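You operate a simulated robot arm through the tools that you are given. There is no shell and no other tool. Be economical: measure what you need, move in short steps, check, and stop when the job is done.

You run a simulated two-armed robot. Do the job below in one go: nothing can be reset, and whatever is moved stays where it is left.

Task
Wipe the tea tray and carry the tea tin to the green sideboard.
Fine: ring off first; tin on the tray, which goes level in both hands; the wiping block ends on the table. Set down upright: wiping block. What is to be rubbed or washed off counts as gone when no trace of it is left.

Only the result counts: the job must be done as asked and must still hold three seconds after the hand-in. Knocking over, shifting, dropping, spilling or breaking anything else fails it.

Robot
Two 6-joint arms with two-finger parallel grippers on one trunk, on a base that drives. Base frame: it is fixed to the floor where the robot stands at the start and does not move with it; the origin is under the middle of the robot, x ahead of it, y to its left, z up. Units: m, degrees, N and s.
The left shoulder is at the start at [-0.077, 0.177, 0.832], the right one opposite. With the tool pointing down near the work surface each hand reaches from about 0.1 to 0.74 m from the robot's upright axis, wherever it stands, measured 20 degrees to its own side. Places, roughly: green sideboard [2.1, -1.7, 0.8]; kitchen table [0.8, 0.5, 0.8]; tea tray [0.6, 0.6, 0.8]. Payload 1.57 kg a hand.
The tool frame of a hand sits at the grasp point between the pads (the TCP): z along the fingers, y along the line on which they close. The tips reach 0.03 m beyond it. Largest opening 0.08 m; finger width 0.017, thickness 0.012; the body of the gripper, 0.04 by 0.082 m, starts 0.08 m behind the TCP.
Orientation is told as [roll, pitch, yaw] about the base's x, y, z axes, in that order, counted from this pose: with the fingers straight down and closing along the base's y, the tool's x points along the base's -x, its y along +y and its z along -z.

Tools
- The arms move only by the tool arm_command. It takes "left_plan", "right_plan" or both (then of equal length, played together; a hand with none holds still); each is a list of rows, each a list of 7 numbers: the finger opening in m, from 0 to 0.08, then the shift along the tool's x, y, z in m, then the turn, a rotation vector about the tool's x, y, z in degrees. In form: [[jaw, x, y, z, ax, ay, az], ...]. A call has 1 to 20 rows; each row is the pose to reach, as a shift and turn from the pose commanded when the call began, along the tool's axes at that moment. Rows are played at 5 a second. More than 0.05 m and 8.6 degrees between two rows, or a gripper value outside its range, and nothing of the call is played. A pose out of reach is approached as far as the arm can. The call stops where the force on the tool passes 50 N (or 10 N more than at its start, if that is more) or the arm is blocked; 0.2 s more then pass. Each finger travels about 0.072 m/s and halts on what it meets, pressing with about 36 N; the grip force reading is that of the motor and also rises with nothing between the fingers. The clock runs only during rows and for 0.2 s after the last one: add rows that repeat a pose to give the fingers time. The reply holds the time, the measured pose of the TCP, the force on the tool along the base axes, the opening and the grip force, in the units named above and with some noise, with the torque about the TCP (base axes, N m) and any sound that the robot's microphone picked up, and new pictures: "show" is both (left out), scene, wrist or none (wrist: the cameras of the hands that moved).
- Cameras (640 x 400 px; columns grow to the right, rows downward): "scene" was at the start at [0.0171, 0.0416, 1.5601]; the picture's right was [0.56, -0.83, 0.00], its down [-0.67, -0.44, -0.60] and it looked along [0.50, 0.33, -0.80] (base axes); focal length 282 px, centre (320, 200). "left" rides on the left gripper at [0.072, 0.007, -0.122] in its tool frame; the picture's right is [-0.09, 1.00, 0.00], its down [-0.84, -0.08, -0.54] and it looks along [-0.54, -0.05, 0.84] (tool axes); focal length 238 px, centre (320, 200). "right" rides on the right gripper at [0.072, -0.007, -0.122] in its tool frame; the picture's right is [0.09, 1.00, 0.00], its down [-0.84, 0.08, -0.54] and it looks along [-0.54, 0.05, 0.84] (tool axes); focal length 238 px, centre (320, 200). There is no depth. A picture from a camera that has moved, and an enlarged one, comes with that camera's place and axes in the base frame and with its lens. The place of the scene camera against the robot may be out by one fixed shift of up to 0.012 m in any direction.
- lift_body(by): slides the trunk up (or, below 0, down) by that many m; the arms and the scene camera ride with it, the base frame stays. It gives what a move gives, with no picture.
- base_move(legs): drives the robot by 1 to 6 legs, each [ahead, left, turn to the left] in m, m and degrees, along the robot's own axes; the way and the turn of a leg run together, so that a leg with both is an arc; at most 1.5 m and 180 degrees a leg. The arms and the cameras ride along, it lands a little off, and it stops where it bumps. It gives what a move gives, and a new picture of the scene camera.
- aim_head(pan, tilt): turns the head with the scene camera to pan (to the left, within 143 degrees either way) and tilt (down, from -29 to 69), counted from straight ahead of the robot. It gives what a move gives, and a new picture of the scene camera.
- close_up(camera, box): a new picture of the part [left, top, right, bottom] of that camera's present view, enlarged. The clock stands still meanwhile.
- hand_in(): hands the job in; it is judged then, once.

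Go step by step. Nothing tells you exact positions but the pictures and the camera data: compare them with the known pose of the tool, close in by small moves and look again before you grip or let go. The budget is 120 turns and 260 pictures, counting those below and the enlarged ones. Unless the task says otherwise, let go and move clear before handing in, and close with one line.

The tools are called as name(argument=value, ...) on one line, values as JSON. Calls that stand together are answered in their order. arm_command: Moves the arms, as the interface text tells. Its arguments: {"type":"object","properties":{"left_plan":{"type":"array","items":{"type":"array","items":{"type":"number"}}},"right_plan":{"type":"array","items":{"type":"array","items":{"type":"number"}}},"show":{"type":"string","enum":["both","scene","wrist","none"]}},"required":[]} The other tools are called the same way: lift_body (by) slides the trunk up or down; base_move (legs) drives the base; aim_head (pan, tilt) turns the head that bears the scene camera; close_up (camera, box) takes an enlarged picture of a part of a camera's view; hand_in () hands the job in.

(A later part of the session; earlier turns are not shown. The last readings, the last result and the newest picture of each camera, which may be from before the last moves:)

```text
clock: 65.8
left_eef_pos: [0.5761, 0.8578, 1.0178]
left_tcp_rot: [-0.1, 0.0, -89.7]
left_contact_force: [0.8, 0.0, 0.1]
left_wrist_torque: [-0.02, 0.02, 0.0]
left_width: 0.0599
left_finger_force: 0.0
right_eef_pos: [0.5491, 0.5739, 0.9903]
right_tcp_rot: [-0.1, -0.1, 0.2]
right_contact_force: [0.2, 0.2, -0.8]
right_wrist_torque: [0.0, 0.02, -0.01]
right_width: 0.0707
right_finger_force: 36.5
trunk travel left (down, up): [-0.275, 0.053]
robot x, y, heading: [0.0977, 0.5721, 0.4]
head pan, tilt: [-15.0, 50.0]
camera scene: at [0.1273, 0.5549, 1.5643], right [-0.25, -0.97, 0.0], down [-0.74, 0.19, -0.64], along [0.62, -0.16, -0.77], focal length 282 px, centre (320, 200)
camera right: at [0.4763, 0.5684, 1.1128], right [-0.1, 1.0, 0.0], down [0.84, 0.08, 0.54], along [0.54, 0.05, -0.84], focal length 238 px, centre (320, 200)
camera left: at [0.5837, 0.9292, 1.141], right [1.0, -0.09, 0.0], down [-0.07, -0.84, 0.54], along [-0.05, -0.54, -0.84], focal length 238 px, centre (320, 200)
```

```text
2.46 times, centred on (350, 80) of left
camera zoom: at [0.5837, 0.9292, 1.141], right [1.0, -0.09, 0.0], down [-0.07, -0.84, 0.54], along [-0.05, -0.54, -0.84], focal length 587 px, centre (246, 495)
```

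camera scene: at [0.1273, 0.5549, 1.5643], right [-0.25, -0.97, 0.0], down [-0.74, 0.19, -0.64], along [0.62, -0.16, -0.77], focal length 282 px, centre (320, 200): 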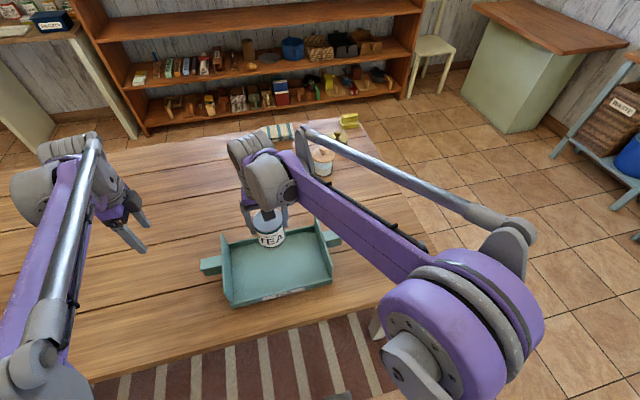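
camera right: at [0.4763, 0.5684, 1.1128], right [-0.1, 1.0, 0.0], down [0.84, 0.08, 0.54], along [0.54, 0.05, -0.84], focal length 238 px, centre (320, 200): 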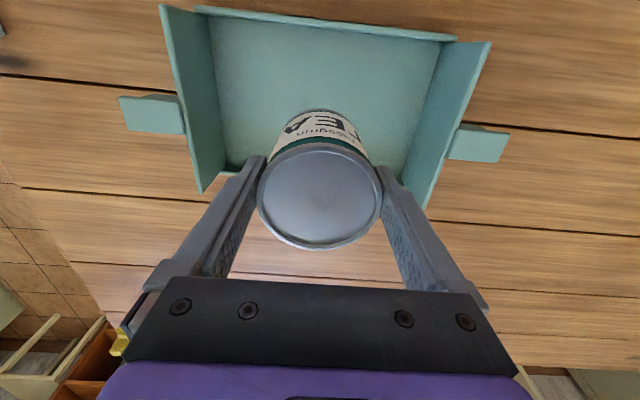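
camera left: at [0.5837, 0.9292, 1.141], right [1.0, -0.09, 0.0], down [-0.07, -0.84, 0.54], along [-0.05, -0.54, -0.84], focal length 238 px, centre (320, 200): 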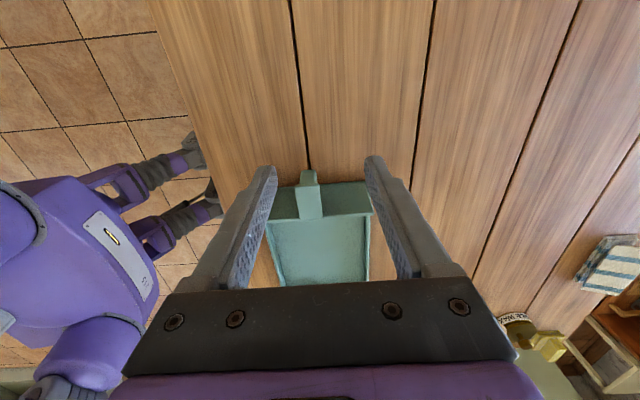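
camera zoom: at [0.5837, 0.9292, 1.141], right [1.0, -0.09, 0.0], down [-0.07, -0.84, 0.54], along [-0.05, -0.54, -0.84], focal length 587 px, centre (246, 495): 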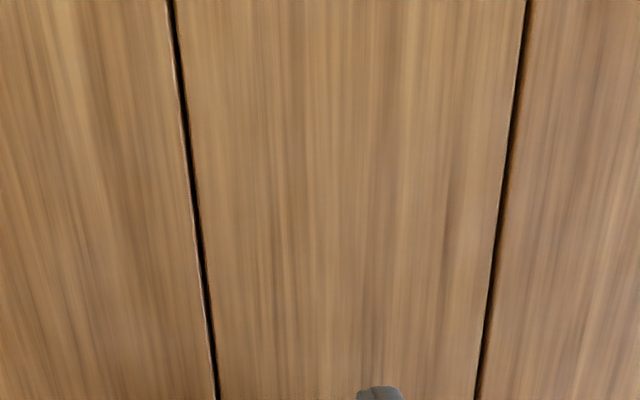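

The tin is above the tray centre. I'll lower it slowly to just above the floor.

arm_command(right_plan=[[0.05, 0, 0, 0.005, 0, 0, 0], [0.05, 0, 0, 0.018, 0, 0, 0], [0.05, 0, 0, 0.036, 0, 0, 0], [0.05, 0, 0, 0.056, 0, 0, 0], [0.05, 0, 0, 0.076, 0, 0, 0], [0.05, 0, 0, 0.096, 0, 0, 0], [0.05, 0, 0, 0.115, 0, 0, 0], [0.05, 0, 0, 0.13, 0, 0, 0], [0.05, 0, 0, 0.14, 0, 0, 0], [0.05, 0, 0, 0.144, 0, 0, 0]], show="scene")

arm_command(right_plan=[[0.05, 0, 0, 0.001, 0, 0, 0], [0.05, 0, 0, 0.0025, 0, 0, 0]], show="none")

arm_command(right_plan=[[0.05, 0, 0, 0.0005, 0, 0, 0], [0.05, 0, 0, 0.001, 0, 0, 0]], show="none")

```text
clock: 68.0
left_eef_pos: [0.5772, 0.8593, 1.0194]
left_tcp_rot: [0.1, 0.0, -89.7]
left_contact_force: [1.0, 0.3, -0.3]
left_wrist_torque: [-0.01, -0.03, -0.02]
left_width: 0.0602
left_finger_force: 0.2
right_eef_pos: [0.5493, 0.5743, 0.8448]
right_tcp_rot: [0.0, -0.1, 0.3]
right_contact_force: [-0.4, 0.0, -1.7]
right_wrist_torque: [0.02, 0.01, -0.04]
right_width: 0.0708
right_finger_force: 35.4
trunk travel left (down, up): [-0.275, 0.053]
robot x, y, heading: [0.0925, 0.5701, 0.1]
head pan, tilt: [-15.0, 50.0]
camera scene: at [0.1272, 0.5549, 1.5643], right [-0.25, -0.97, 0.0], down [-0.74, 0.19, -0.64], along [0.62, -0.16, -0.77], focal length 282 px, centre (320, 200)
```

scene: 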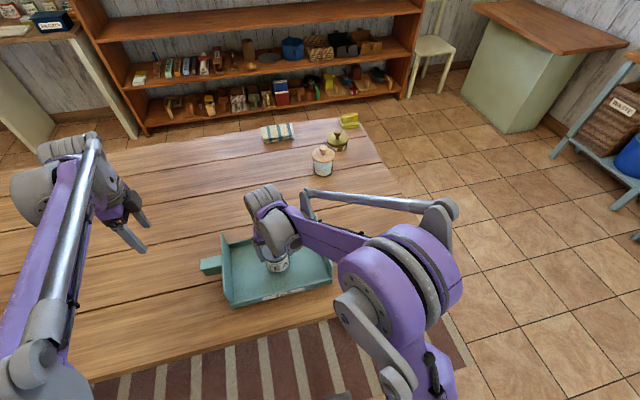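

```text
clock: 68.6
left_eef_pos: [0.5768, 0.859, 1.0187]
left_tcp_rot: [0.0, 0.0, -89.7]
left_contact_force: [-0.7, 0.0, 0.1]
left_wrist_torque: [0.0, -0.02, 0.01]
left_width: 0.0602
left_finger_force: 0.0
right_eef_pos: [0.5499, 0.576, 0.844]
right_tcp_rot: [0.1, 0.1, 0.3]
right_contact_force: [0.3, -0.2, -0.9]
right_wrist_torque: [-0.01, 0.03, 0.01]
right_width: 0.0711
right_finger_force: 35.9
trunk travel left (down, up): [-0.275, 0.053]
robot x, y, heading: [0.0954, 0.5762, 0.3]
head pan, tilt: [-15.0, 50.0]
```

```text
clock: 69.2
left_eef_pos: [0.5766, 0.859, 1.0187]
left_tcp_rot: [0.0, 0.0, -89.6]
left_contact_force: [0.2, -0.3, -0.6]
left_wrist_torque: [-0.02, 0.0, 0.0]
left_width: 0.0598
left_finger_force: 0.0
right_eef_pos: [0.5497, 0.5759, 0.8434]
right_tcp_rot: [-0.1, -0.1, 0.3]
right_contact_force: [1.4, 0.5, 9.7]
right_wrist_torque: [0.12, -0.07, 0.04]
right_width: 0.0708
right_finger_force: 35.6
trunk travel left (down, up): [-0.275, 0.053]
robot x, y, heading: [0.0968, 0.5702, 0.3]
head pan, tilt: [-15.0, 50.0]
```

The tin is on the tray floor. I'll release it and rise straight up.

arm_command(right_plan=[[0.07, 0, 0, -0.0005, 0, 0, 0], [0.075, 0, 0, -0.0005, 0, 0, 0], [0.08, 0, 0, -0.0005, 0, 0, 0], [0.08, 0, 0, -0.0005, 0, 0, 0], [0.08, 0, 0, -0.01, 0, 0, 0], [0.08, 0, 0, -0.025, 0, 0, 0], [0.08, 0, 0, -0.045, 0, 0, 0], [0.08, 0, 0, -0.08, 0, 0, 0], [0.08, 0, 0, -0.12, 0, 0, 0], [0.08, 0, 0, -0.16, 0, 0, 0]])

close_up(camera="scene", box=[190, 200, 350, 310])

```text
clock: 71.4
left_eef_pos: [0.5759, 0.8564, 1.0193]
left_tcp_rot: [0.0, 0.1, -89.7]
left_contact_force: [-0.9, -0.1, 0.2]
left_wrist_torque: [-0.02, -0.01, 0.0]
left_width: 0.0598
left_finger_force: 0.1
right_eef_pos: [0.5493, 0.5743, 1.0026]
right_tcp_rot: [-0.1, 0.0, 0.3]
right_contact_force: [-0.4, 0.4, -0.1]
right_wrist_torque: [-0.03, 0.01, 0.02]
right_width: 0.0798
right_finger_force: 0.0
trunk travel left (down, up): [-0.275, 0.053]
robot x, y, heading: [0.0962, 0.5738, 0.3]
head pan, tilt: [-15.0, 50.0]
camera scene: at [0.1267, 0.5549, 1.5643], right [-0.25, -0.97, 0.0], down [-0.74, 0.19, -0.64], along [0.62, -0.16, -0.77], focal length 282 px, centre (320, 200)
camera right: at [0.4759, 0.5684, 1.1252], right [-0.1, 1.0, 0.0], down [0.84, 0.08, 0.54], along [0.54, 0.05, -0.84], focal length 238 px, centre (320, 200)
```

scene: 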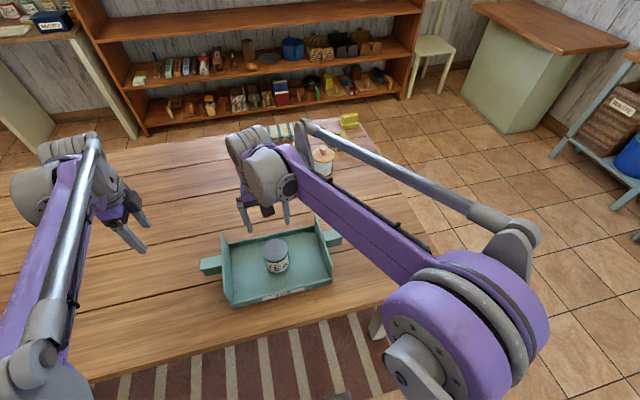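
right: 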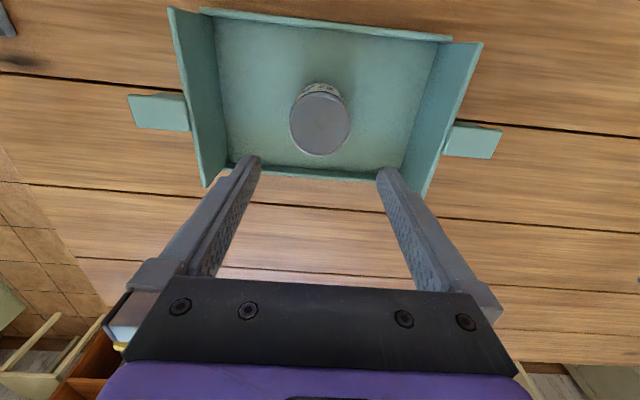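

```text
3.64 times, centred on (270, 255) of scene
camera zoom: at [0.1267, 0.5549, 1.5643], right [-0.25, -0.97, 0.0], down [-0.74, 0.19, -0.64], along [0.62, -0.16, -0.77], focal length 1024 px, centre (502, 0)
```

zoom: 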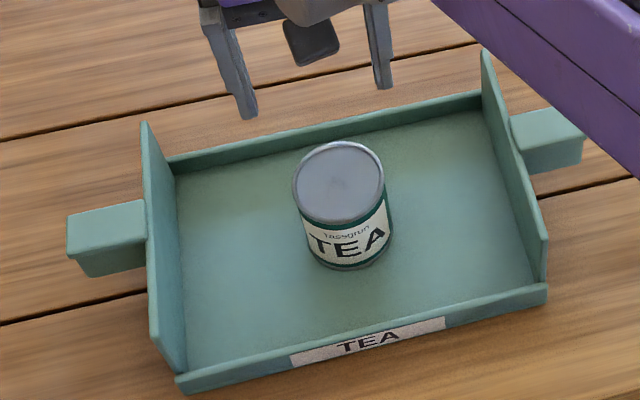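

The tin stands on the tray. The handles' tops are at about z 0.86, each about 35 mm wide in x and centred near x 0.5525. I'll turn the right hand +90 degrees out to its side and bring the left hand nearer its handle.

arm_command(right_plan=[[0.08, 0, -0.022, -0.005, 0, 0, -7.5], [0.08, 0, -0.044, -0.01, 0, 0, -15], [0.08, 0, -0.066, -0.01, 0, 0, -22.4], [0.08, 0, -0.088, -0.01, 0, 0, -29.9], [0.08, 0, -0.11, -0.01, 0, 0, -37.4], [0.08, 0, -0.132, -0.01, 0, 0, -44.9], [0.08, -0.001, -0.154, -0.01, 0, 0, -52.3], [0.08, -0.001, -0.176, -0.01, 0, 0, -59.8], [0.08, -0.002, -0.198, -0.01, 0, 0, -67.3], [0.08, -0.002, -0.22, -0.01, 0, 0, -74.8], [0.08, -0.003, -0.24, 0.01, 0, 0, -82.3], [0.08, -0.003, -0.244, 0.04, 0, 0, -89.7], [0.08, -0.003, -0.244, 0.05, 0, 0, -89.7]], left_plan=[[0.08, -0.01, -0.005, 0.01, 0, 0, 0.1], [0.08, -0.02, -0.01, 0.02, 0, 0, 0.2], [0.08, -0.03, -0.015, 0.03, 0, 0, 0.3], [0.08, -0.04, -0.02, 0.04, 0, 0, 0.3], [0.08, -0.05, -0.0235, 0.05, 0, 0, 0.3], [0.08, -0.057, -0.0235, 0.069, 0, 0, 0.3], [0.08, -0.057, -0.0235, 0.069, 0, 0, 0.3], [0.08, -0.057, -0.0235, 0.069, 0, 0, 0.3], [0.08, -0.057, -0.0235, 0.069, 0, 0, 0.3], [0.08, -0.057, -0.0235, 0.069, 0, 0, 0.3], [0.08, -0.057, -0.0235, 0.069, 0, 0, 0.3], [0.08, -0.057, -0.0235, 0.069, 0, 0, 0.3], [0.08, -0.057, -0.0235, 0.069, 0, 0, 0.3]])

close_up(camera="left", box=[240, 120, 400, 280])

close_up(camera="right", box=[240, 120, 400, 280])

```text
clock: 74.2
left_eef_pos: [0.555, 0.8007, 0.9504]
left_tcp_rot: [0.1, 0.0, -90.0]
left_contact_force: [0.0, -0.1, 0.4]
left_wrist_torque: [0.03, -0.01, -0.02]
left_width: 0.0801
left_finger_force: 0.0
right_eef_pos: [0.553, 0.3293, 0.9527]
right_tcp_rot: [-0.1, 0.1, 90.2]
right_contact_force: [0.7, 0.2, -0.2]
right_wrist_torque: [-0.03, -0.03, 0.0]
right_width: 0.0798
right_finger_force: 0.0
trunk travel left (down, up): [-0.275, 0.053]
robot x, y, heading: [0.0957, 0.5732, 0.3]
head pan, tilt: [-15.0, 50.0]
camera scene: at [0.1271, 0.5549, 1.5643], right [-0.25, -0.97, 0.0], down [-0.74, 0.19, -0.64], along [0.62, -0.16, -0.77], focal length 282 px, centre (320, 200)
camera right: at [0.5588, 0.2592, 1.0746], right [-1.0, -0.09, 0.0], down [-0.08, 0.84, 0.54], along [-0.05, 0.54, -0.84], focal length 238 px, centre (320, 200)
camera left: at [0.5617, 0.872, 1.0717], right [1.0, -0.09, 0.0], down [-0.08, -0.84, 0.54], along [-0.05, -0.54, -0.84], focal length 238 px, centre (320, 200)
```

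scene: 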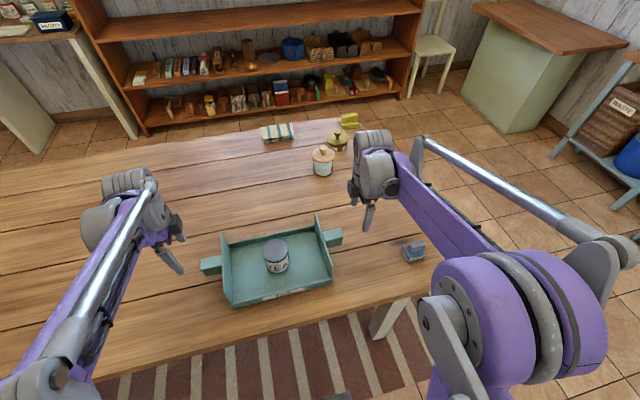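
right: 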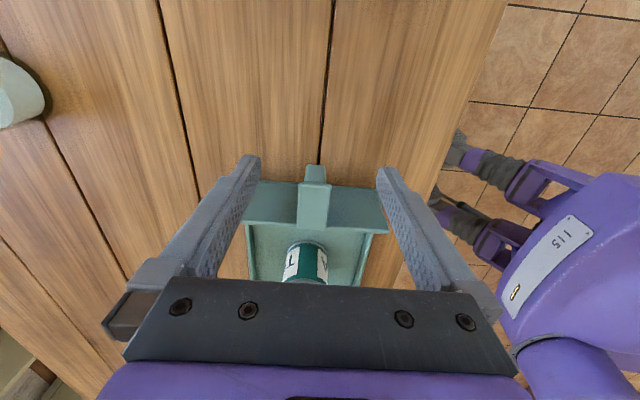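
left: 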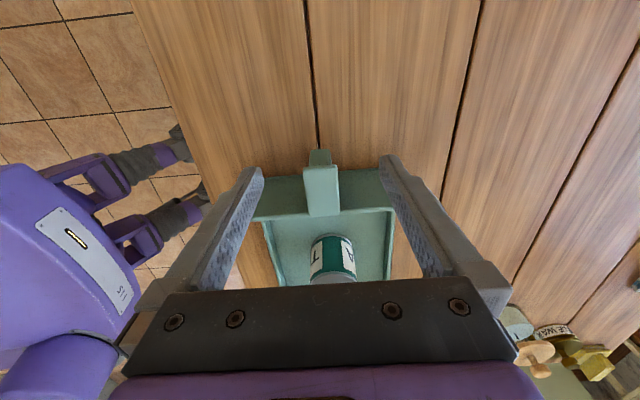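

```text
2.50 times, centred on (320, 200) of left
camera zoom: at [0.5617, 0.872, 1.0717], right [1.0, -0.09, 0.0], down [-0.08, -0.84, 0.54], along [-0.05, -0.54, -0.84], focal length 596 px, centre (320, 200)
```

zoom: 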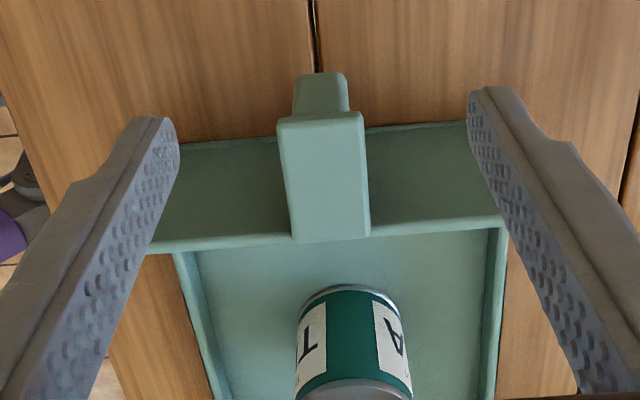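

```text
2.50 times, centred on (320, 200) of right
camera zoom: at [0.5588, 0.2592, 1.0746], right [-1.0, -0.09, 0.0], down [-0.08, 0.84, 0.54], along [-0.05, 0.54, -0.84], focal length 596 px, centre (320, 200)
```

zoom: 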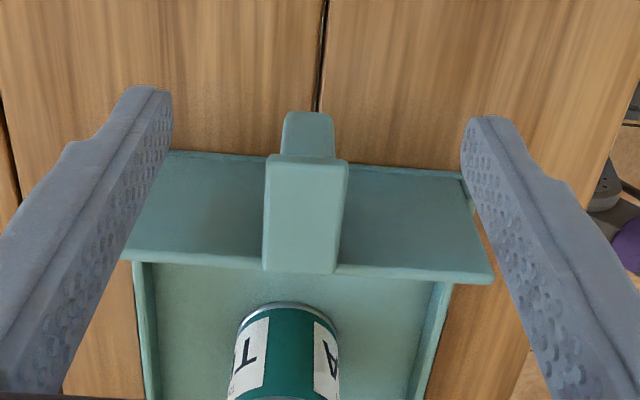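

Each rail is about 58 mm long: the left is centred at [0.5527, 0.745] and the right at [0.552, 0.407], tops near z 0.86. I'll straddle both.

arm_command(left_plan=[[0.08, -0.02, -0.001, 0, 0, 0, 0], [0.08, -0.04, -0.0023, 0, 0, 0, 0], [0.08, -0.0547, -0.0023, 0.01, 0, 0, 0], [0.08, -0.0547, -0.0023, 0.035, 0, 0, 0], [0.08, -0.0547, -0.0023, 0.06, 0, 0, 0], [0.08, -0.0547, -0.0023, 0.085, 0, 0, 0], [0.08, -0.0547, -0.0023, 0.102, 0, 0, 0], [0.08, -0.0547, -0.0023, 0.102, 0, 0, 0]], right_plan=[[0.08, -0.025, 0.001, 0, 0, 0, 0], [0.08, -0.05, 0.001, 0, 0, 0, 0], [0.08, -0.0767, 0.001, 0.01, 0, 0, 0], [0.08, -0.0767, 0.001, 0.035, 0, 0, 0], [0.08, -0.0767, 0.001, 0.06, 0, 0, 0], [0.08, -0.0767, 0.001, 0.085, 0, 0, 0], [0.08, -0.0767, 0.001, 0.104, 0, 0, 0], [0.08, -0.0767, 0.001, 0.104, 0, 0, 0]])

close_up(camera="scene", box=[190, 200, 350, 310])

```text
clock: 76.0
left_eef_pos: [0.5514, 0.7474, 0.8474]
left_tcp_rot: [0.0, 0.0, -90.0]
left_contact_force: [-0.9, 0.7, 0.5]
left_wrist_torque: [-0.03, 0.06, -0.02]
left_width: 0.0801
left_finger_force: 0.2
right_eef_pos: [0.552, 0.4072, 0.8483]
right_tcp_rot: [0.0, 0.0, 90.0]
right_contact_force: [0.1, -0.5, 0.1]
right_wrist_torque: [-0.02, -0.01, 0.01]
right_width: 0.0798
right_finger_force: 0.1
trunk travel left (down, up): [-0.275, 0.053]
robot x, y, heading: [0.1017, 0.5718, 0.1]
head pan, tilt: [-15.0, 50.0]
camera scene: at [0.1268, 0.5549, 1.5643], right [-0.25, -0.97, 0.0], down [-0.74, 0.19, -0.64], along [0.62, -0.16, -0.77], focal length 282 px, centre (320, 200)
camera right: at [0.5582, 0.3363, 0.971], right [-1.0, -0.09, 0.0], down [-0.08, 0.84, 0.54], along [-0.05, 0.54, -0.84], focal length 238 px, centre (320, 200)
camera left: at [0.5591, 0.8174, 0.9699], right [1.0, -0.09, 0.0], down [-0.08, -0.84, 0.54], along [-0.05, -0.54, -0.84], focal length 238 px, centre (320, 200)
```

scene: 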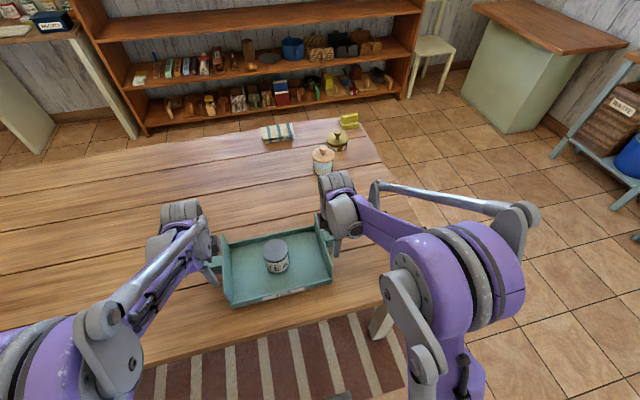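
right: 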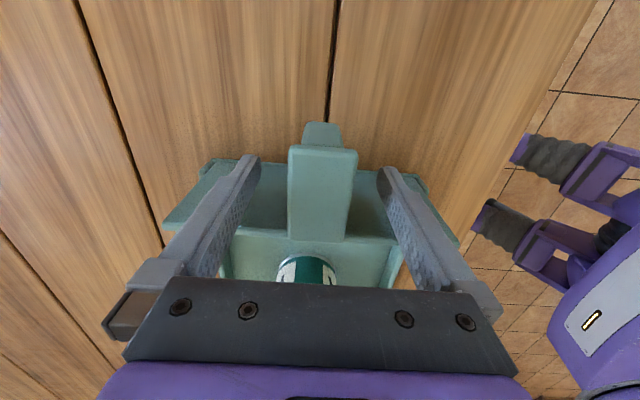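
left: 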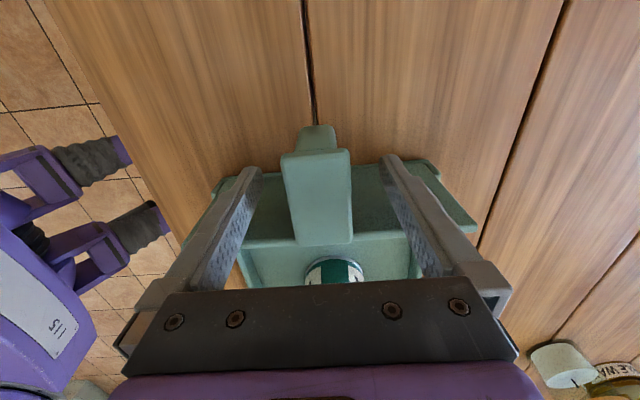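

```text
3.64 times, centred on (270, 255) of scene
camera zoom: at [0.1268, 0.5549, 1.5643], right [-0.25, -0.97, 0.0], down [-0.74, 0.19, -0.64], along [0.62, -0.16, -0.77], focal length 1024 px, centre (502, 0)
```

zoom: 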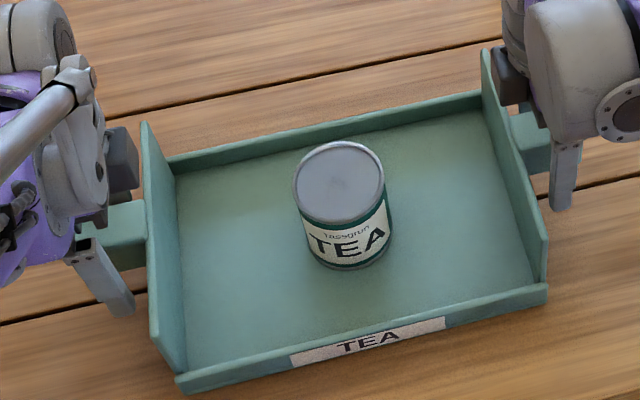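

Both rails are straddled. I'll close both grippers.

arm_command(left_plan=[[0.06, 0, 0, 0, 0, 0, 0], [0.05, 0, 0, 0, 0, 0, 0], [0.04, 0, 0, 0, 0, 0, 0], [0.03, 0, 0, 0, 0, 0, 0], [0.015, 0, 0, 0, 0, 0, 0], [0.01, 0, 0, 0, 0, 0, 0], [0.01, 0, 0, 0, 0, 0, 0]], right_plan=[[0.06, 0, 0, 0, 0, 0, 0], [0.05, 0, 0, 0, 0, 0, 0], [0.04, 0, 0, 0, 0, 0, 0], [0.03, 0, 0, 0, 0, 0, 0], [0.015, 0, 0, 0, 0, 0, 0], [0.01, 0, 0, 0, 0, 0, 0], [0.01, 0, 0, 0, 0, 0, 0]], show="wrist")

```text
clock: 77.6
left_eef_pos: [0.5518, 0.7456, 0.8482]
left_tcp_rot: [0.1, 0.0, -90.1]
left_contact_force: [0.0, 0.4, 0.5]
left_wrist_torque: [0.04, 0.0, 0.11]
left_width: 0.0336
left_finger_force: 35.7
right_eef_pos: [0.5536, 0.408, 0.8481]
right_tcp_rot: [0.0, 0.1, 90.0]
right_contact_force: [1.8, -0.2, 2.5]
right_wrist_torque: [0.03, 0.03, 0.06]
right_width: 0.0333
right_finger_force: 36.3
trunk travel left (down, up): [-0.275, 0.053]
robot x, y, heading: [0.1016, 0.5762, 0.4]
head pan, tilt: [-15.0, 50.0]
camera right: at [0.5585, 0.3363, 0.9712], right [-1.0, -0.09, 0.0], down [-0.08, 0.84, 0.54], along [-0.05, 0.54, -0.84], focal length 238 px, centre (320, 200)
camera left: at [0.5593, 0.8174, 0.97], right [1.0, -0.09, 0.0], down [-0.08, -0.84, 0.54], along [-0.05, -0.54, -0.84], focal length 238 px, centre (320, 200)
```

right: 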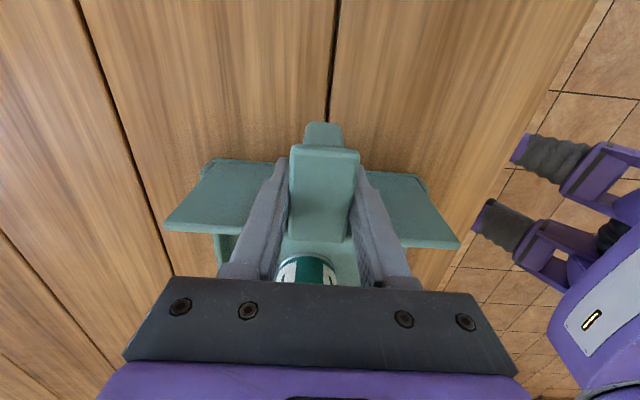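
left: 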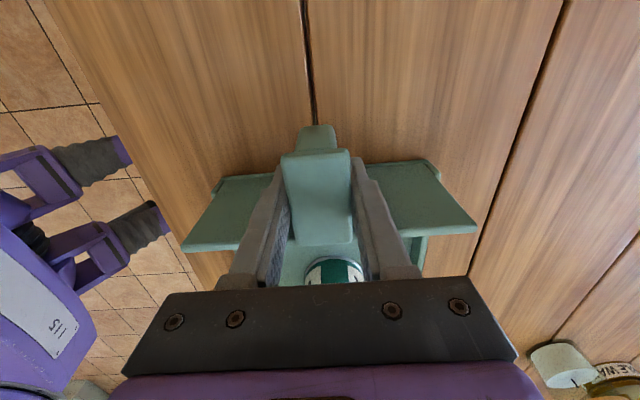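

Both rails are gripped at 33 mm. I'll make a slow test lift of both hands together.

arm_command(left_plan=[[0.01, 0, 0, -0.001, 0, 0, 0], [0.01, 0, 0, -0.003, 0, 0, 0], [0.01, 0, 0, -0.006, 0, 0, 0], [0.01, 0, 0, -0.01, 0, 0, 0], [0.01, 0, 0, -0.014, 0, 0, 0], [0.01, 0, 0, -0.018, 0, 0, 0], [0.01, 0, 0, -0.02, 0, 0, 0]], right_plan=[[0.01, 0, 0, -0.001, 0, 0, 0], [0.01, 0, 0, -0.003, 0, 0, 0], [0.01, 0, 0, -0.006, 0, 0, 0], [0.01, 0, 0, -0.01, 0, 0, 0], [0.01, 0, 0, -0.014, 0, 0, 0], [0.01, 0, 0, -0.018, 0, 0, 0], [0.01, 0, 0, -0.02, 0, 0, 0]])

close_up(camera="scene", box=[190, 200, 350, 310])

```text
clock: 79.2
left_eef_pos: [0.5523, 0.7462, 0.8675]
left_tcp_rot: [0.0, 0.0, -90.0]
left_contact_force: [-1.2, 3.8, 1.8]
left_wrist_torque: [-0.93, 0.02, 0.05]
left_width: 0.0333
left_finger_force: 36.0
right_eef_pos: [0.5538, 0.4064, 0.868]
right_tcp_rot: [0.0, 0.0, 90.0]
right_contact_force: [-0.9, -4.3, -7.3]
right_wrist_torque: [-0.54, -0.06, 0.07]
right_width: 0.0335
right_finger_force: 35.8
trunk travel left (down, up): [-0.275, 0.053]
robot x, y, heading: [0.0955, 0.5733, 0.2]
head pan, tilt: [-15.0, 50.0]
camera scene: at [0.1275, 0.5549, 1.5643], right [-0.25, -0.97, 0.0], down [-0.74, 0.19, -0.64], along [0.62, -0.16, -0.77], focal length 282 px, centre (320, 200)
camera right: at [0.5585, 0.3361, 0.9914], right [-1.0, -0.09, 0.0], down [-0.08, 0.84, 0.54], along [-0.05, 0.54, -0.84], focal length 238 px, centre (320, 200)
camera left: at [0.5597, 0.8172, 0.9898], right [1.0, -0.09, 0.0], down [-0.08, -0.84, 0.54], along [-0.05, -0.54, -0.84], focal length 238 px, centre (320, 200)
```

scene: 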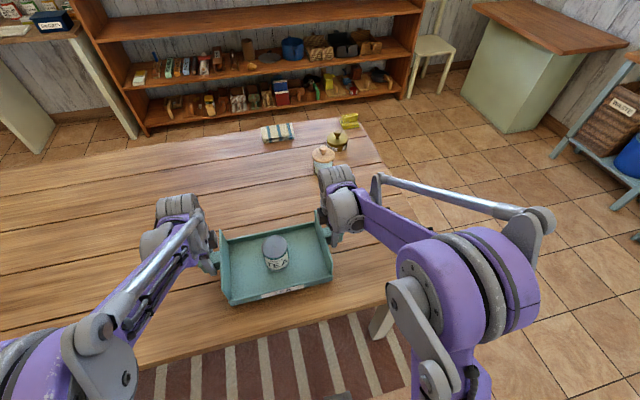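
right: 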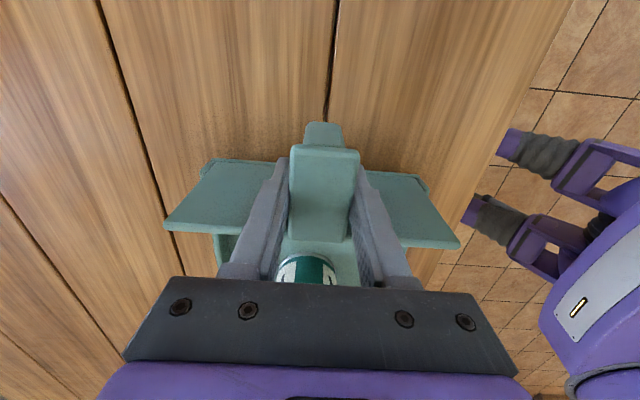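
left: 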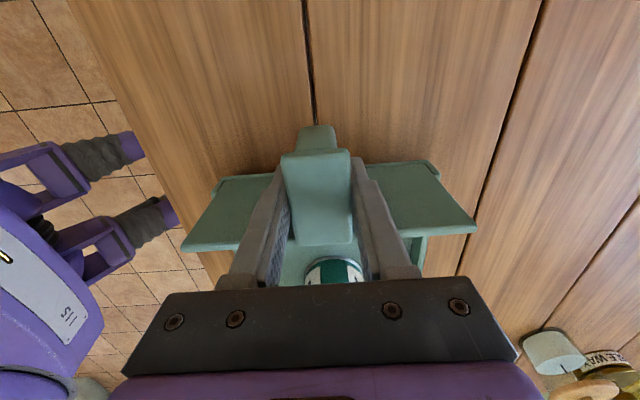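

```text
3.64 times, centred on (270, 255) of scene
camera zoom: at [0.1275, 0.5549, 1.5643], right [-0.25, -0.97, 0.0], down [-0.74, 0.19, -0.64], along [0.62, -0.16, -0.77], focal length 1024 px, centre (502, 0)
```

zoom: 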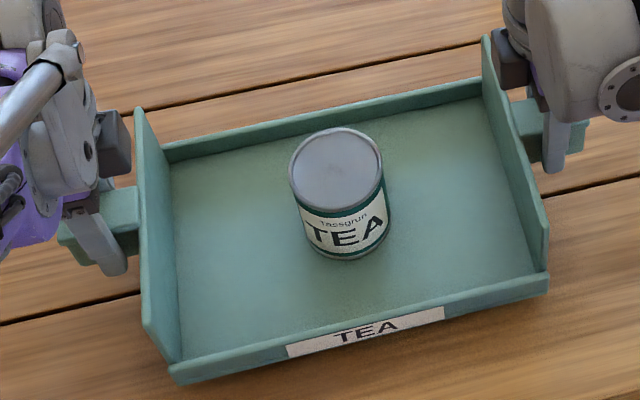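

The tray is up level with the tin steady. I'll raise it a further 8 cm gently.

arm_command(left_plan=[[0.01, 0, 0, -0.002, 0, 0, 0], [0.01, 0, 0, -0.006, 0, 0, 0], [0.01, 0, 0, -0.012, 0, 0, 0], [0.01, 0, 0, -0.02, 0, 0, 0], [0.01, 0, 0, -0.028, 0, 0, 0], [0.01, 0, 0, -0.036, 0, 0, 0], [0.01, 0, 0, -0.044, 0, 0, 0], [0.01, 0, 0, -0.052, 0, 0, 0], [0.01, 0, 0, -0.06, 0, 0, 0], [0.01, 0, 0, -0.068, 0, 0, 0], [0.01, 0, 0, -0.074, 0, 0, 0], [0.01, 0, 0, -0.078, 0, 0, 0], [0.01, 0, 0, -0.08, 0, 0, 0]], right_plan=[[0.01, 0, 0, -0.002, 0, 0, 0], [0.01, 0, 0, -0.006, 0, 0, 0], [0.01, 0, 0, -0.012, 0, 0, 0], [0.01, 0, 0, -0.02, 0, 0, 0], [0.01, 0, 0, -0.028, 0, 0, 0], [0.01, 0, 0, -0.036, 0, 0, 0], [0.01, 0, 0, -0.044, 0, 0, 0], [0.01, 0, 0, -0.052, 0, 0, 0], [0.01, 0, 0, -0.06, 0, 0, 0], [0.01, 0, 0, -0.068, 0, 0, 0], [0.01, 0, 0, -0.074, 0, 0, 0], [0.01, 0, 0, -0.078, 0, 0, 0], [0.01, 0, 0, -0.08, 0, 0, 0]], show="none")

aim_head(pan=-50, tilt=25)

aim_head(pan=-120, tilt=45)

aim_head(pan=130, tilt=45)

```text
clock: 82.0
left_eef_pos: [0.5533, 0.7459, 0.9482]
left_tcp_rot: [0.0, 0.0, -90.0]
left_contact_force: [0.2, 4.0, 2.9]
left_wrist_torque: [-1.14, 0.02, 0.03]
left_width: 0.0337
left_finger_force: 35.9
right_eef_pos: [0.5532, 0.4065, 0.9485]
right_tcp_rot: [0.0, 0.1, 89.9]
right_contact_force: [-0.7, -3.7, -8.5]
right_wrist_torque: [-0.81, -0.01, 0.13]
right_width: 0.0336
right_finger_force: 36.1
trunk travel left (down, up): [-0.275, 0.053]
robot x, y, heading: [0.0988, 0.5734, 0.3]
head pan, tilt: [-15.0, 50.0]
```

```text
clock: 83.0
left_eef_pos: [0.5522, 0.7467, 0.9473]
left_tcp_rot: [0.0, 0.0, -90.0]
left_contact_force: [1.0, 4.3, 1.7]
left_wrist_torque: [-0.84, -0.03, 0.11]
left_width: 0.0337
left_finger_force: 35.8
right_eef_pos: [0.553, 0.4071, 0.9489]
right_tcp_rot: [0.1, 0.0, 90.0]
right_contact_force: [-0.5, -4.2, -7.0]
right_wrist_torque: [-0.86, -0.04, 0.1]
right_width: 0.0337
right_finger_force: 35.5
trunk travel left (down, up): [-0.275, 0.053]
robot x, y, heading: [0.096, 0.5718, -0.0]
head pan, tilt: [-50.0, 25.0]
camera scene: at [0.1127, 0.5042, 1.6017], right [-0.76, -0.65, 0.0], down [-0.27, 0.32, -0.91], along [0.59, -0.69, -0.42], focal length 282 px, centre (320, 200)
```

scene: 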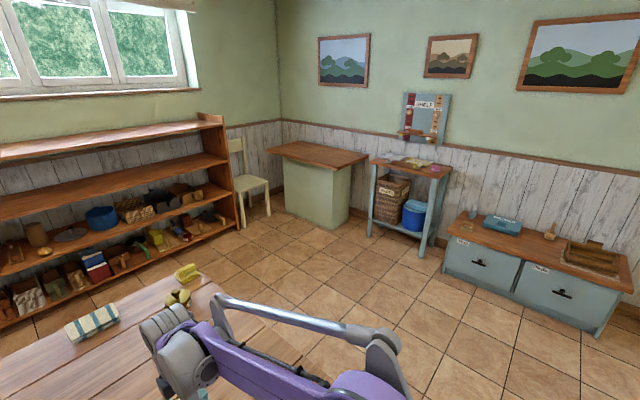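

```text
clock: 84.4
left_eef_pos: [0.5529, 0.7469, 0.9484]
left_tcp_rot: [0.0, 0.0, -90.0]
left_contact_force: [-0.5, 3.3, -3.1]
left_wrist_torque: [0.2, 0.04, 0.02]
left_width: 0.0334
left_finger_force: 36.2
right_eef_pos: [0.5527, 0.4073, 0.9484]
right_tcp_rot: [0.0, 0.1, 90.0]
right_contact_force: [-0.1, -4.2, -0.9]
right_wrist_torque: [0.31, 0.01, 0.01]
right_width: 0.0335
right_finger_force: 35.9
trunk travel left (down, up): [-0.275, 0.053]
robot x, y, heading: [0.0933, 0.5704, 0.3]
head pan, tilt: [-120.0, 45.0]
camera scene: at [0.0128, 0.5038, 1.5712], right [-0.87, 0.49, 0.0], down [0.35, 0.61, -0.71], along [-0.35, -0.61, -0.71], focal length 282 px, centre (320, 200)
```

scene: 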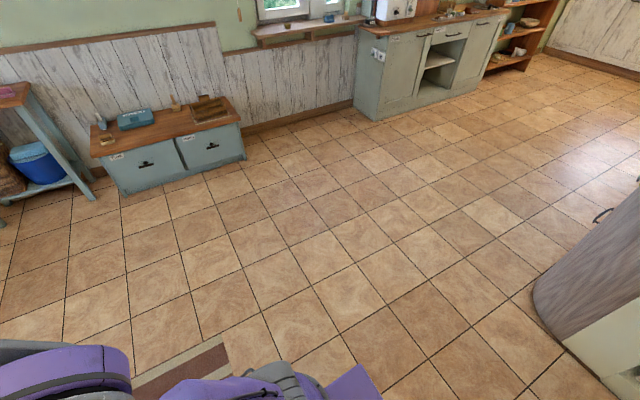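

```text
clock: 87.9
left_eef_pos: [0.5536, 0.7458, 0.947]
left_tcp_rot: [0.0, -0.1, -90.0]
left_contact_force: [0.4, 3.4, -1.4]
left_wrist_torque: [-0.21, -0.01, 0.08]
left_width: 0.0334
left_finger_force: 36.2
right_eef_pos: [0.5513, 0.4057, 0.9498]
right_tcp_rot: [-0.1, -0.1, 90.0]
right_contact_force: [-0.8, -4.6, -3.8]
right_wrist_torque: [-0.13, 0.01, 0.05]
right_width: 0.0336
right_finger_force: 36.0
trunk travel left (down, up): [-0.275, 0.053]
robot x, y, heading: [0.0981, 0.5753, 0.3]
head pan, tilt: [130.0, 45.0]
camera scene: at [0.0005, 0.6365, 1.5712], right [0.76, 0.65, 0.0], down [0.46, -0.54, -0.71], along [-0.46, 0.54, -0.71], focal length 282 px, centre (320, 200)
```

scene: 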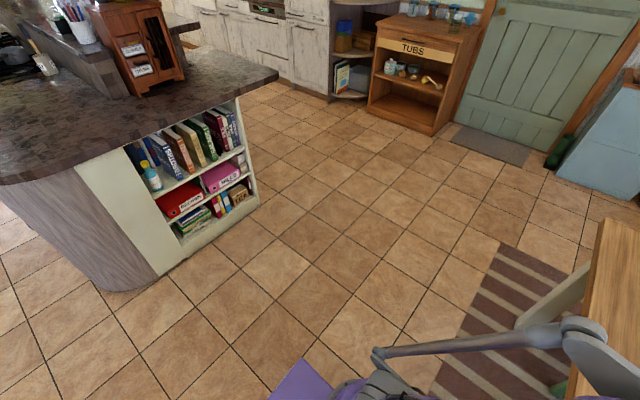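

Space behind is free down to the island at x -1.25. The sideboard top spans roughly x 1.6–2.55 and y -1.42 to -2.0, and it is bare. I'll back off, turn right to face -y, and check the load.

base_move(legs=[[-0.5, 0, 0]])

aim_head(pan=0, tilt=50)

```text
clock: 90.9
left_eef_pos: [0.0522, 0.7449, 0.9476]
left_tcp_rot: [0.0, 0.1, -89.5]
left_contact_force: [0.6, 3.5, -2.7]
left_wrist_torque: [0.06, 0.0, 0.05]
left_width: 0.0335
left_finger_force: 35.9
right_eef_pos: [0.0562, 0.4062, 0.9488]
right_tcp_rot: [0.1, 0.1, 90.5]
right_contact_force: [0.5, -3.2, -2.1]
right_wrist_torque: [0.11, 0.01, 0.03]
right_width: 0.0337
right_finger_force: 35.7
trunk travel left (down, up): [-0.275, 0.053]
robot x, y, heading: [-0.3974, 0.5682, 0.9]
head pan, tilt: [130.0, 45.0]
camera scene: at [-0.4983, 0.6308, 1.5713], right [0.76, 0.65, 0.0], down [0.46, -0.54, -0.71], along [-0.46, 0.54, -0.71], focal length 282 px, centre (320, 200)
```

scene: 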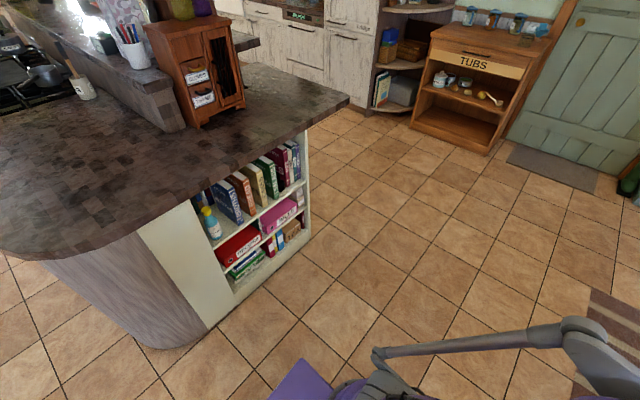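

```text
clock: 93.0
left_eef_pos: [0.0524, 0.7452, 0.9459]
left_tcp_rot: [0.0, 0.1, -89.5]
left_contact_force: [0.6, 0.5, -2.4]
left_wrist_torque: [0.0, -0.01, 0.01]
left_width: 0.0336
left_finger_force: 35.8
right_eef_pos: [0.0559, 0.4068, 0.9479]
right_tcp_rot: [0.0, 0.0, 90.5]
right_contact_force: [-0.6, -0.2, -3.1]
right_wrist_torque: [0.02, 0.02, 0.06]
right_width: 0.0334
right_finger_force: 36.0
trunk travel left (down, up): [-0.275, 0.053]
robot x, y, heading: [-0.4007, 0.5665, 0.8]
head pan, tilt: [0.0, 50.0]
camera scene: at [-0.368, 0.5704, 1.5643], right [0.01, -1.0, 0.0], down [-0.77, -0.01, -0.64], along [0.64, 0.01, -0.77], focal length 282 px, centre (320, 200)
```

scene: 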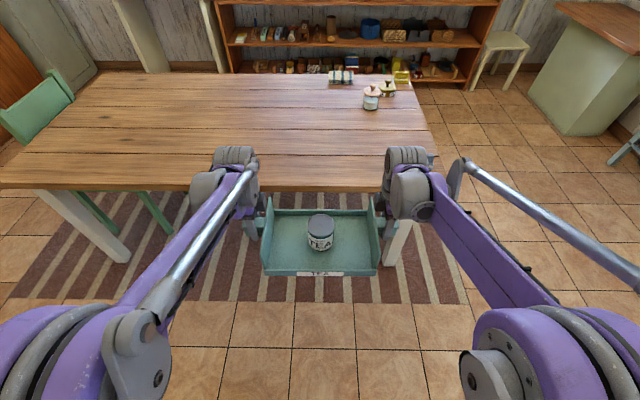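

The tray is level and well clear of the table. I'll turn right and drive toward the open floor in front of the sideboard.

base_move(legs=[[0, 0, -90.8], [1.3, 0, 0]])

```text
clock: 103.3
left_eef_pos: [-0.208, -1.1794, 0.9482]
left_tcp_rot: [0.0, -0.1, -179.4]
left_contact_force: [-0.3, 0.0, -2.6]
left_wrist_torque: [-0.02, -0.04, 0.0]
left_width: 0.0338
left_finger_force: 36.0
right_eef_pos: [-0.546, -1.1836, 0.9487]
right_tcp_rot: [0.0, 0.1, 0.4]
right_contact_force: [-0.1, 1.0, -2.3]
right_wrist_torque: [0.0, -0.06, 0.05]
right_width: 0.0335
right_finger_force: 36.0
trunk travel left (down, up): [-0.275, 0.053]
robot x, y, heading: [-0.3862, -0.7262, -89.2]
head pan, tilt: [0.0, 50.0]
camera scene: at [-0.3869, -0.7623, 1.5642], right [-1.0, -0.01, 0.0], down [-0.01, 0.77, -0.64], along [0.01, -0.64, -0.77], focal length 282 px, centre (320, 200)
```

scene: 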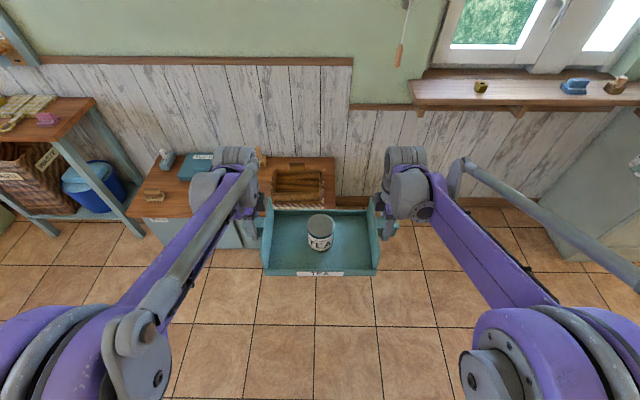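

The load is steady and the way to the left is clear. I'll strafe along to x about 1.92.

base_move(legs=[[0, 1.2, -0.8], [0, 1.0, 0]])

aim_head(pan=40, tilt=40)

```text
clock: 122.7
left_eef_pos: [1.9614, -1.1985, 0.9471]
left_tcp_rot: [0.0, 0.0, 178.7]
left_contact_force: [-0.3, -0.8, -2.4]
left_wrist_torque: [0.0, -0.02, 0.07]
left_width: 0.0336
left_finger_force: 35.6
right_eef_pos: [1.6216, -1.1928, 0.9488]
right_tcp_rot: [0.0, 0.1, -1.3]
right_contact_force: [-0.5, 0.2, -2.4]
right_wrist_torque: [0.02, -0.03, 0.03]
right_width: 0.0337
right_finger_force: 35.7
trunk travel left (down, up): [-0.275, 0.053]
robot x, y, heading: [1.7994, -0.7415, -91.0]
head pan, tilt: [0.0, 50.0]
camera scene: at [1.7949, -0.7753, 1.5643], right [-1.0, 0.02, 0.0], down [0.01, 0.77, -0.64], along [-0.01, -0.64, -0.77], focal length 282 px, centre (320, 200)
```

scene: 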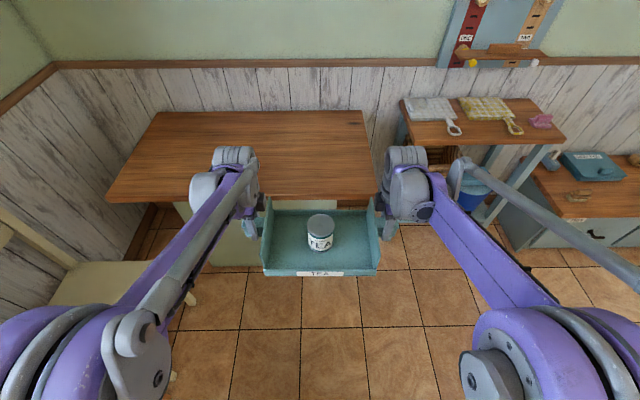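

```text
clock: 123.7
left_eef_pos: [1.9601, -1.1989, 0.9478]
left_tcp_rot: [0.0, 0.0, 178.7]
left_contact_force: [0.2, -0.1, -1.2]
left_wrist_torque: [0.0, -0.1, 0.03]
left_width: 0.0337
left_finger_force: 35.8
right_eef_pos: [1.6224, -1.1919, 0.9486]
right_tcp_rot: [-0.1, -0.1, -1.4]
right_contact_force: [0.2, -0.1, -2.7]
right_wrist_torque: [-0.02, 0.05, 0.06]
right_width: 0.0337
right_finger_force: 36.0
trunk travel left (down, up): [-0.275, 0.053]
robot x, y, heading: [1.7999, -0.738, -91.3]
head pan, tilt: [40.0, 40.0]
camera scene: at [1.8497, -0.7644, 1.5784], right [-0.78, -0.63, 0.0], down [-0.4, 0.5, -0.77], along [0.48, -0.6, -0.64], focal length 282 px, centre (320, 200)
```

scene: 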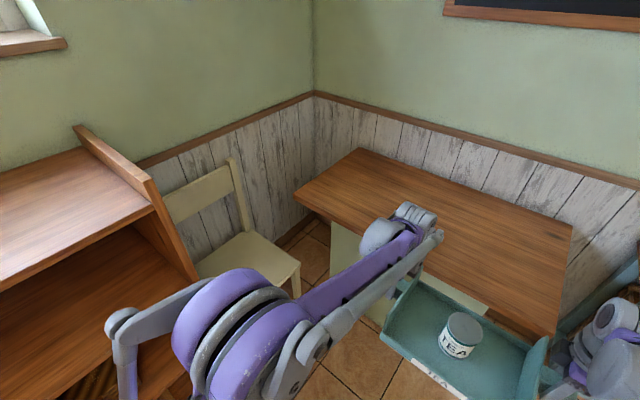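

The sideboard top is bare, with its right edge at x about 1.58, front edge at y about -1.417 and height about 0.80–0.82. I'll raise the trunk a little for clearance, shift left 8 cm, straighten, and edge forward partway.

lift_body(by=0.03)

base_move(legs=[[0, 0.08, 1.2], [0.2, 0, 0]])

aim_head(pan=0, tilt=55)

```text
clock: 124.5
left_eef_pos: [1.9615, -1.1986, 0.9784]
left_tcp_rot: [0.1, 0.0, 178.7]
left_contact_force: [-0.2, -0.3, -2.6]
left_wrist_torque: [-0.04, -0.07, 0.02]
left_width: 0.0337
left_finger_force: 35.9
right_eef_pos: [1.6218, -1.1919, 0.979]
right_tcp_rot: [0.0, 0.1, -1.3]
right_contact_force: [1.3, 0.5, -2.2]
right_wrist_torque: [0.01, 0.0, 0.09]
right_width: 0.0335
right_finger_force: 36.1
trunk travel left (down, up): [-0.305, 0.023]
robot x, y, heading: [1.7994, -0.7428, -90.8]
head pan, tilt: [40.0, 40.0]
```

```text
clock: 127.1
left_eef_pos: [2.051, -1.3968, 0.9763]
left_tcp_rot: [0.0, 0.0, 180.1]
left_contact_force: [0.2, -0.1, -2.5]
left_wrist_torque: [-0.01, -0.03, -0.01]
left_width: 0.0337
left_finger_force: 36.1
right_eef_pos: [1.7128, -1.3971, 0.9777]
right_tcp_rot: [0.0, 0.0, 0.0]
right_contact_force: [0.6, -0.1, -2.1]
right_wrist_torque: [0.02, 0.03, 0.03]
right_width: 0.0338
right_finger_force: 36.5
trunk travel left (down, up): [-0.305, 0.023]
robot x, y, heading: [1.8773, -0.9443, -89.7]
head pan, tilt: [40.0, 40.0]
camera scene: at [1.9314, -0.964, 1.6115], right [-0.76, -0.65, 0.0], down [-0.42, 0.49, -0.77], along [0.5, -0.58, -0.64], focal length 282 px, centre (320, 200)
```

scene: 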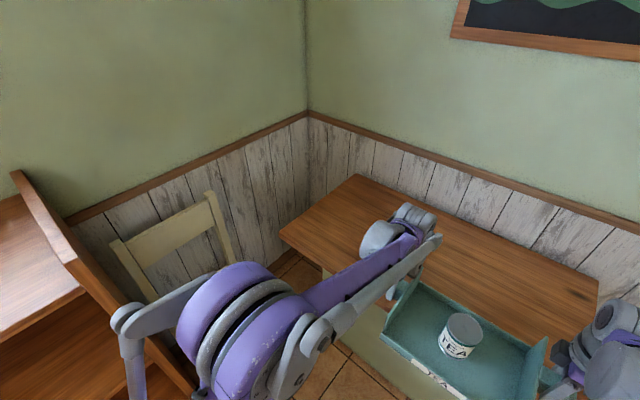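

```text
clock: 128.1
left_eef_pos: [2.0515, -1.3972, 0.9778]
left_tcp_rot: [0.0, 0.0, 180.1]
left_contact_force: [-0.1, -0.4, -3.1]
left_wrist_torque: [-0.03, -0.05, 0.04]
left_width: 0.0338
left_finger_force: 35.7
right_eef_pos: [1.713, -1.3972, 0.9787]
right_tcp_rot: [-0.1, 0.0, 0.0]
right_contact_force: [0.1, 0.7, -2.6]
right_wrist_torque: [0.01, 0.08, 0.07]
right_width: 0.0334
right_finger_force: 35.5
trunk travel left (down, up): [-0.305, 0.023]
robot x, y, heading: [1.8807, -0.9416, -89.7]
head pan, tilt: [0.0, 55.0]
camera scene: at [1.8769, -0.9715, 1.591], right [-1.0, -0.01, 0.0], down [0.0, 0.82, -0.57], along [0.0, -0.57, -0.82], focal length 282 px, centre (320, 200)
```

scene: 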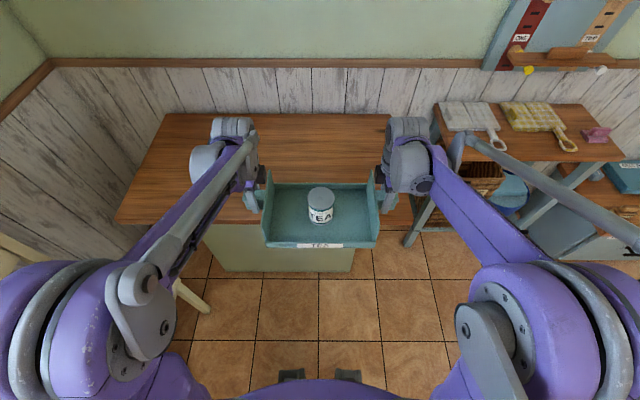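

All is steady and aligned. I'll drive the last 18 cm forward so the tray is fully over the top.

base_move(legs=[[0.18, 0, 0]])

close_up(camera="scene", box=[200, 100, 440, 260])

```text
clock: 129.6
left_eef_pos: [2.0525, -1.575, 0.977]
left_tcp_rot: [0.0, -0.1, -179.9]
left_contact_force: [-0.4, 0.1, -2.3]
left_wrist_torque: [0.03, 0.04, 0.04]
left_width: 0.0335
left_finger_force: 36.0
right_eef_pos: [1.7141, -1.5754, 0.9784]
right_tcp_rot: [0.0, -0.1, 0.1]
right_contact_force: [0.5, -1.0, -2.6]
right_wrist_torque: [0.02, 0.0, 0.06]
right_width: 0.0333
right_finger_force: 35.8
trunk travel left (down, up): [-0.305, 0.023]
robot x, y, heading: [1.8832, -1.1186, -89.8]
head pan, tilt: [0.0, 55.0]
camera scene: at [1.8778, -1.1497, 1.5908], right [-1.0, -0.01, 0.0], down [0.0, 0.82, -0.57], along [0.0, -0.57, -0.82], focal length 282 px, centre (320, 200)
```

scene: 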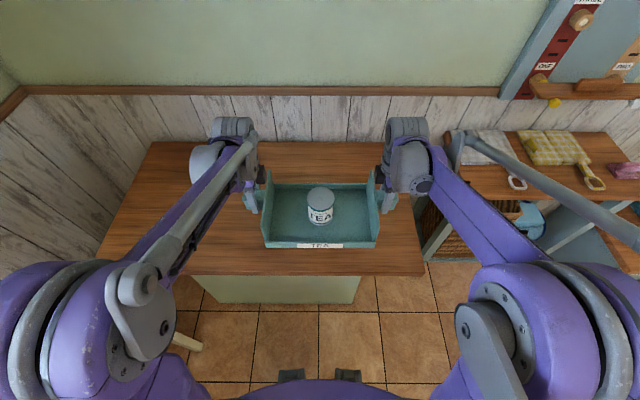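

```text
2.50 times, centred on (320, 180) of scene
camera zoom: at [1.8778, -1.1497, 1.5908], right [-1.0, -0.01, 0.0], down [0.0, 0.82, -0.57], along [0.0, -0.57, -0.82], focal length 704 px, centre (320, 250)
```

zoom: 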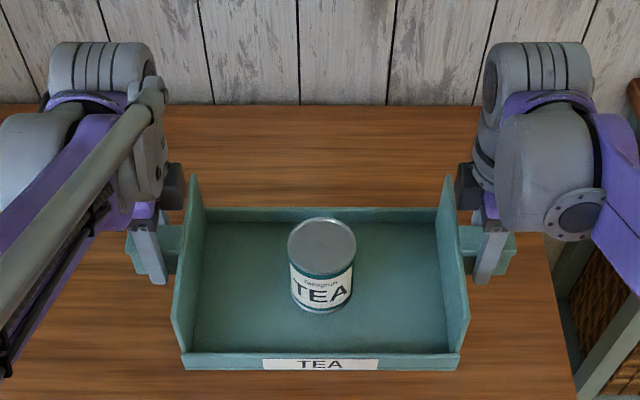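

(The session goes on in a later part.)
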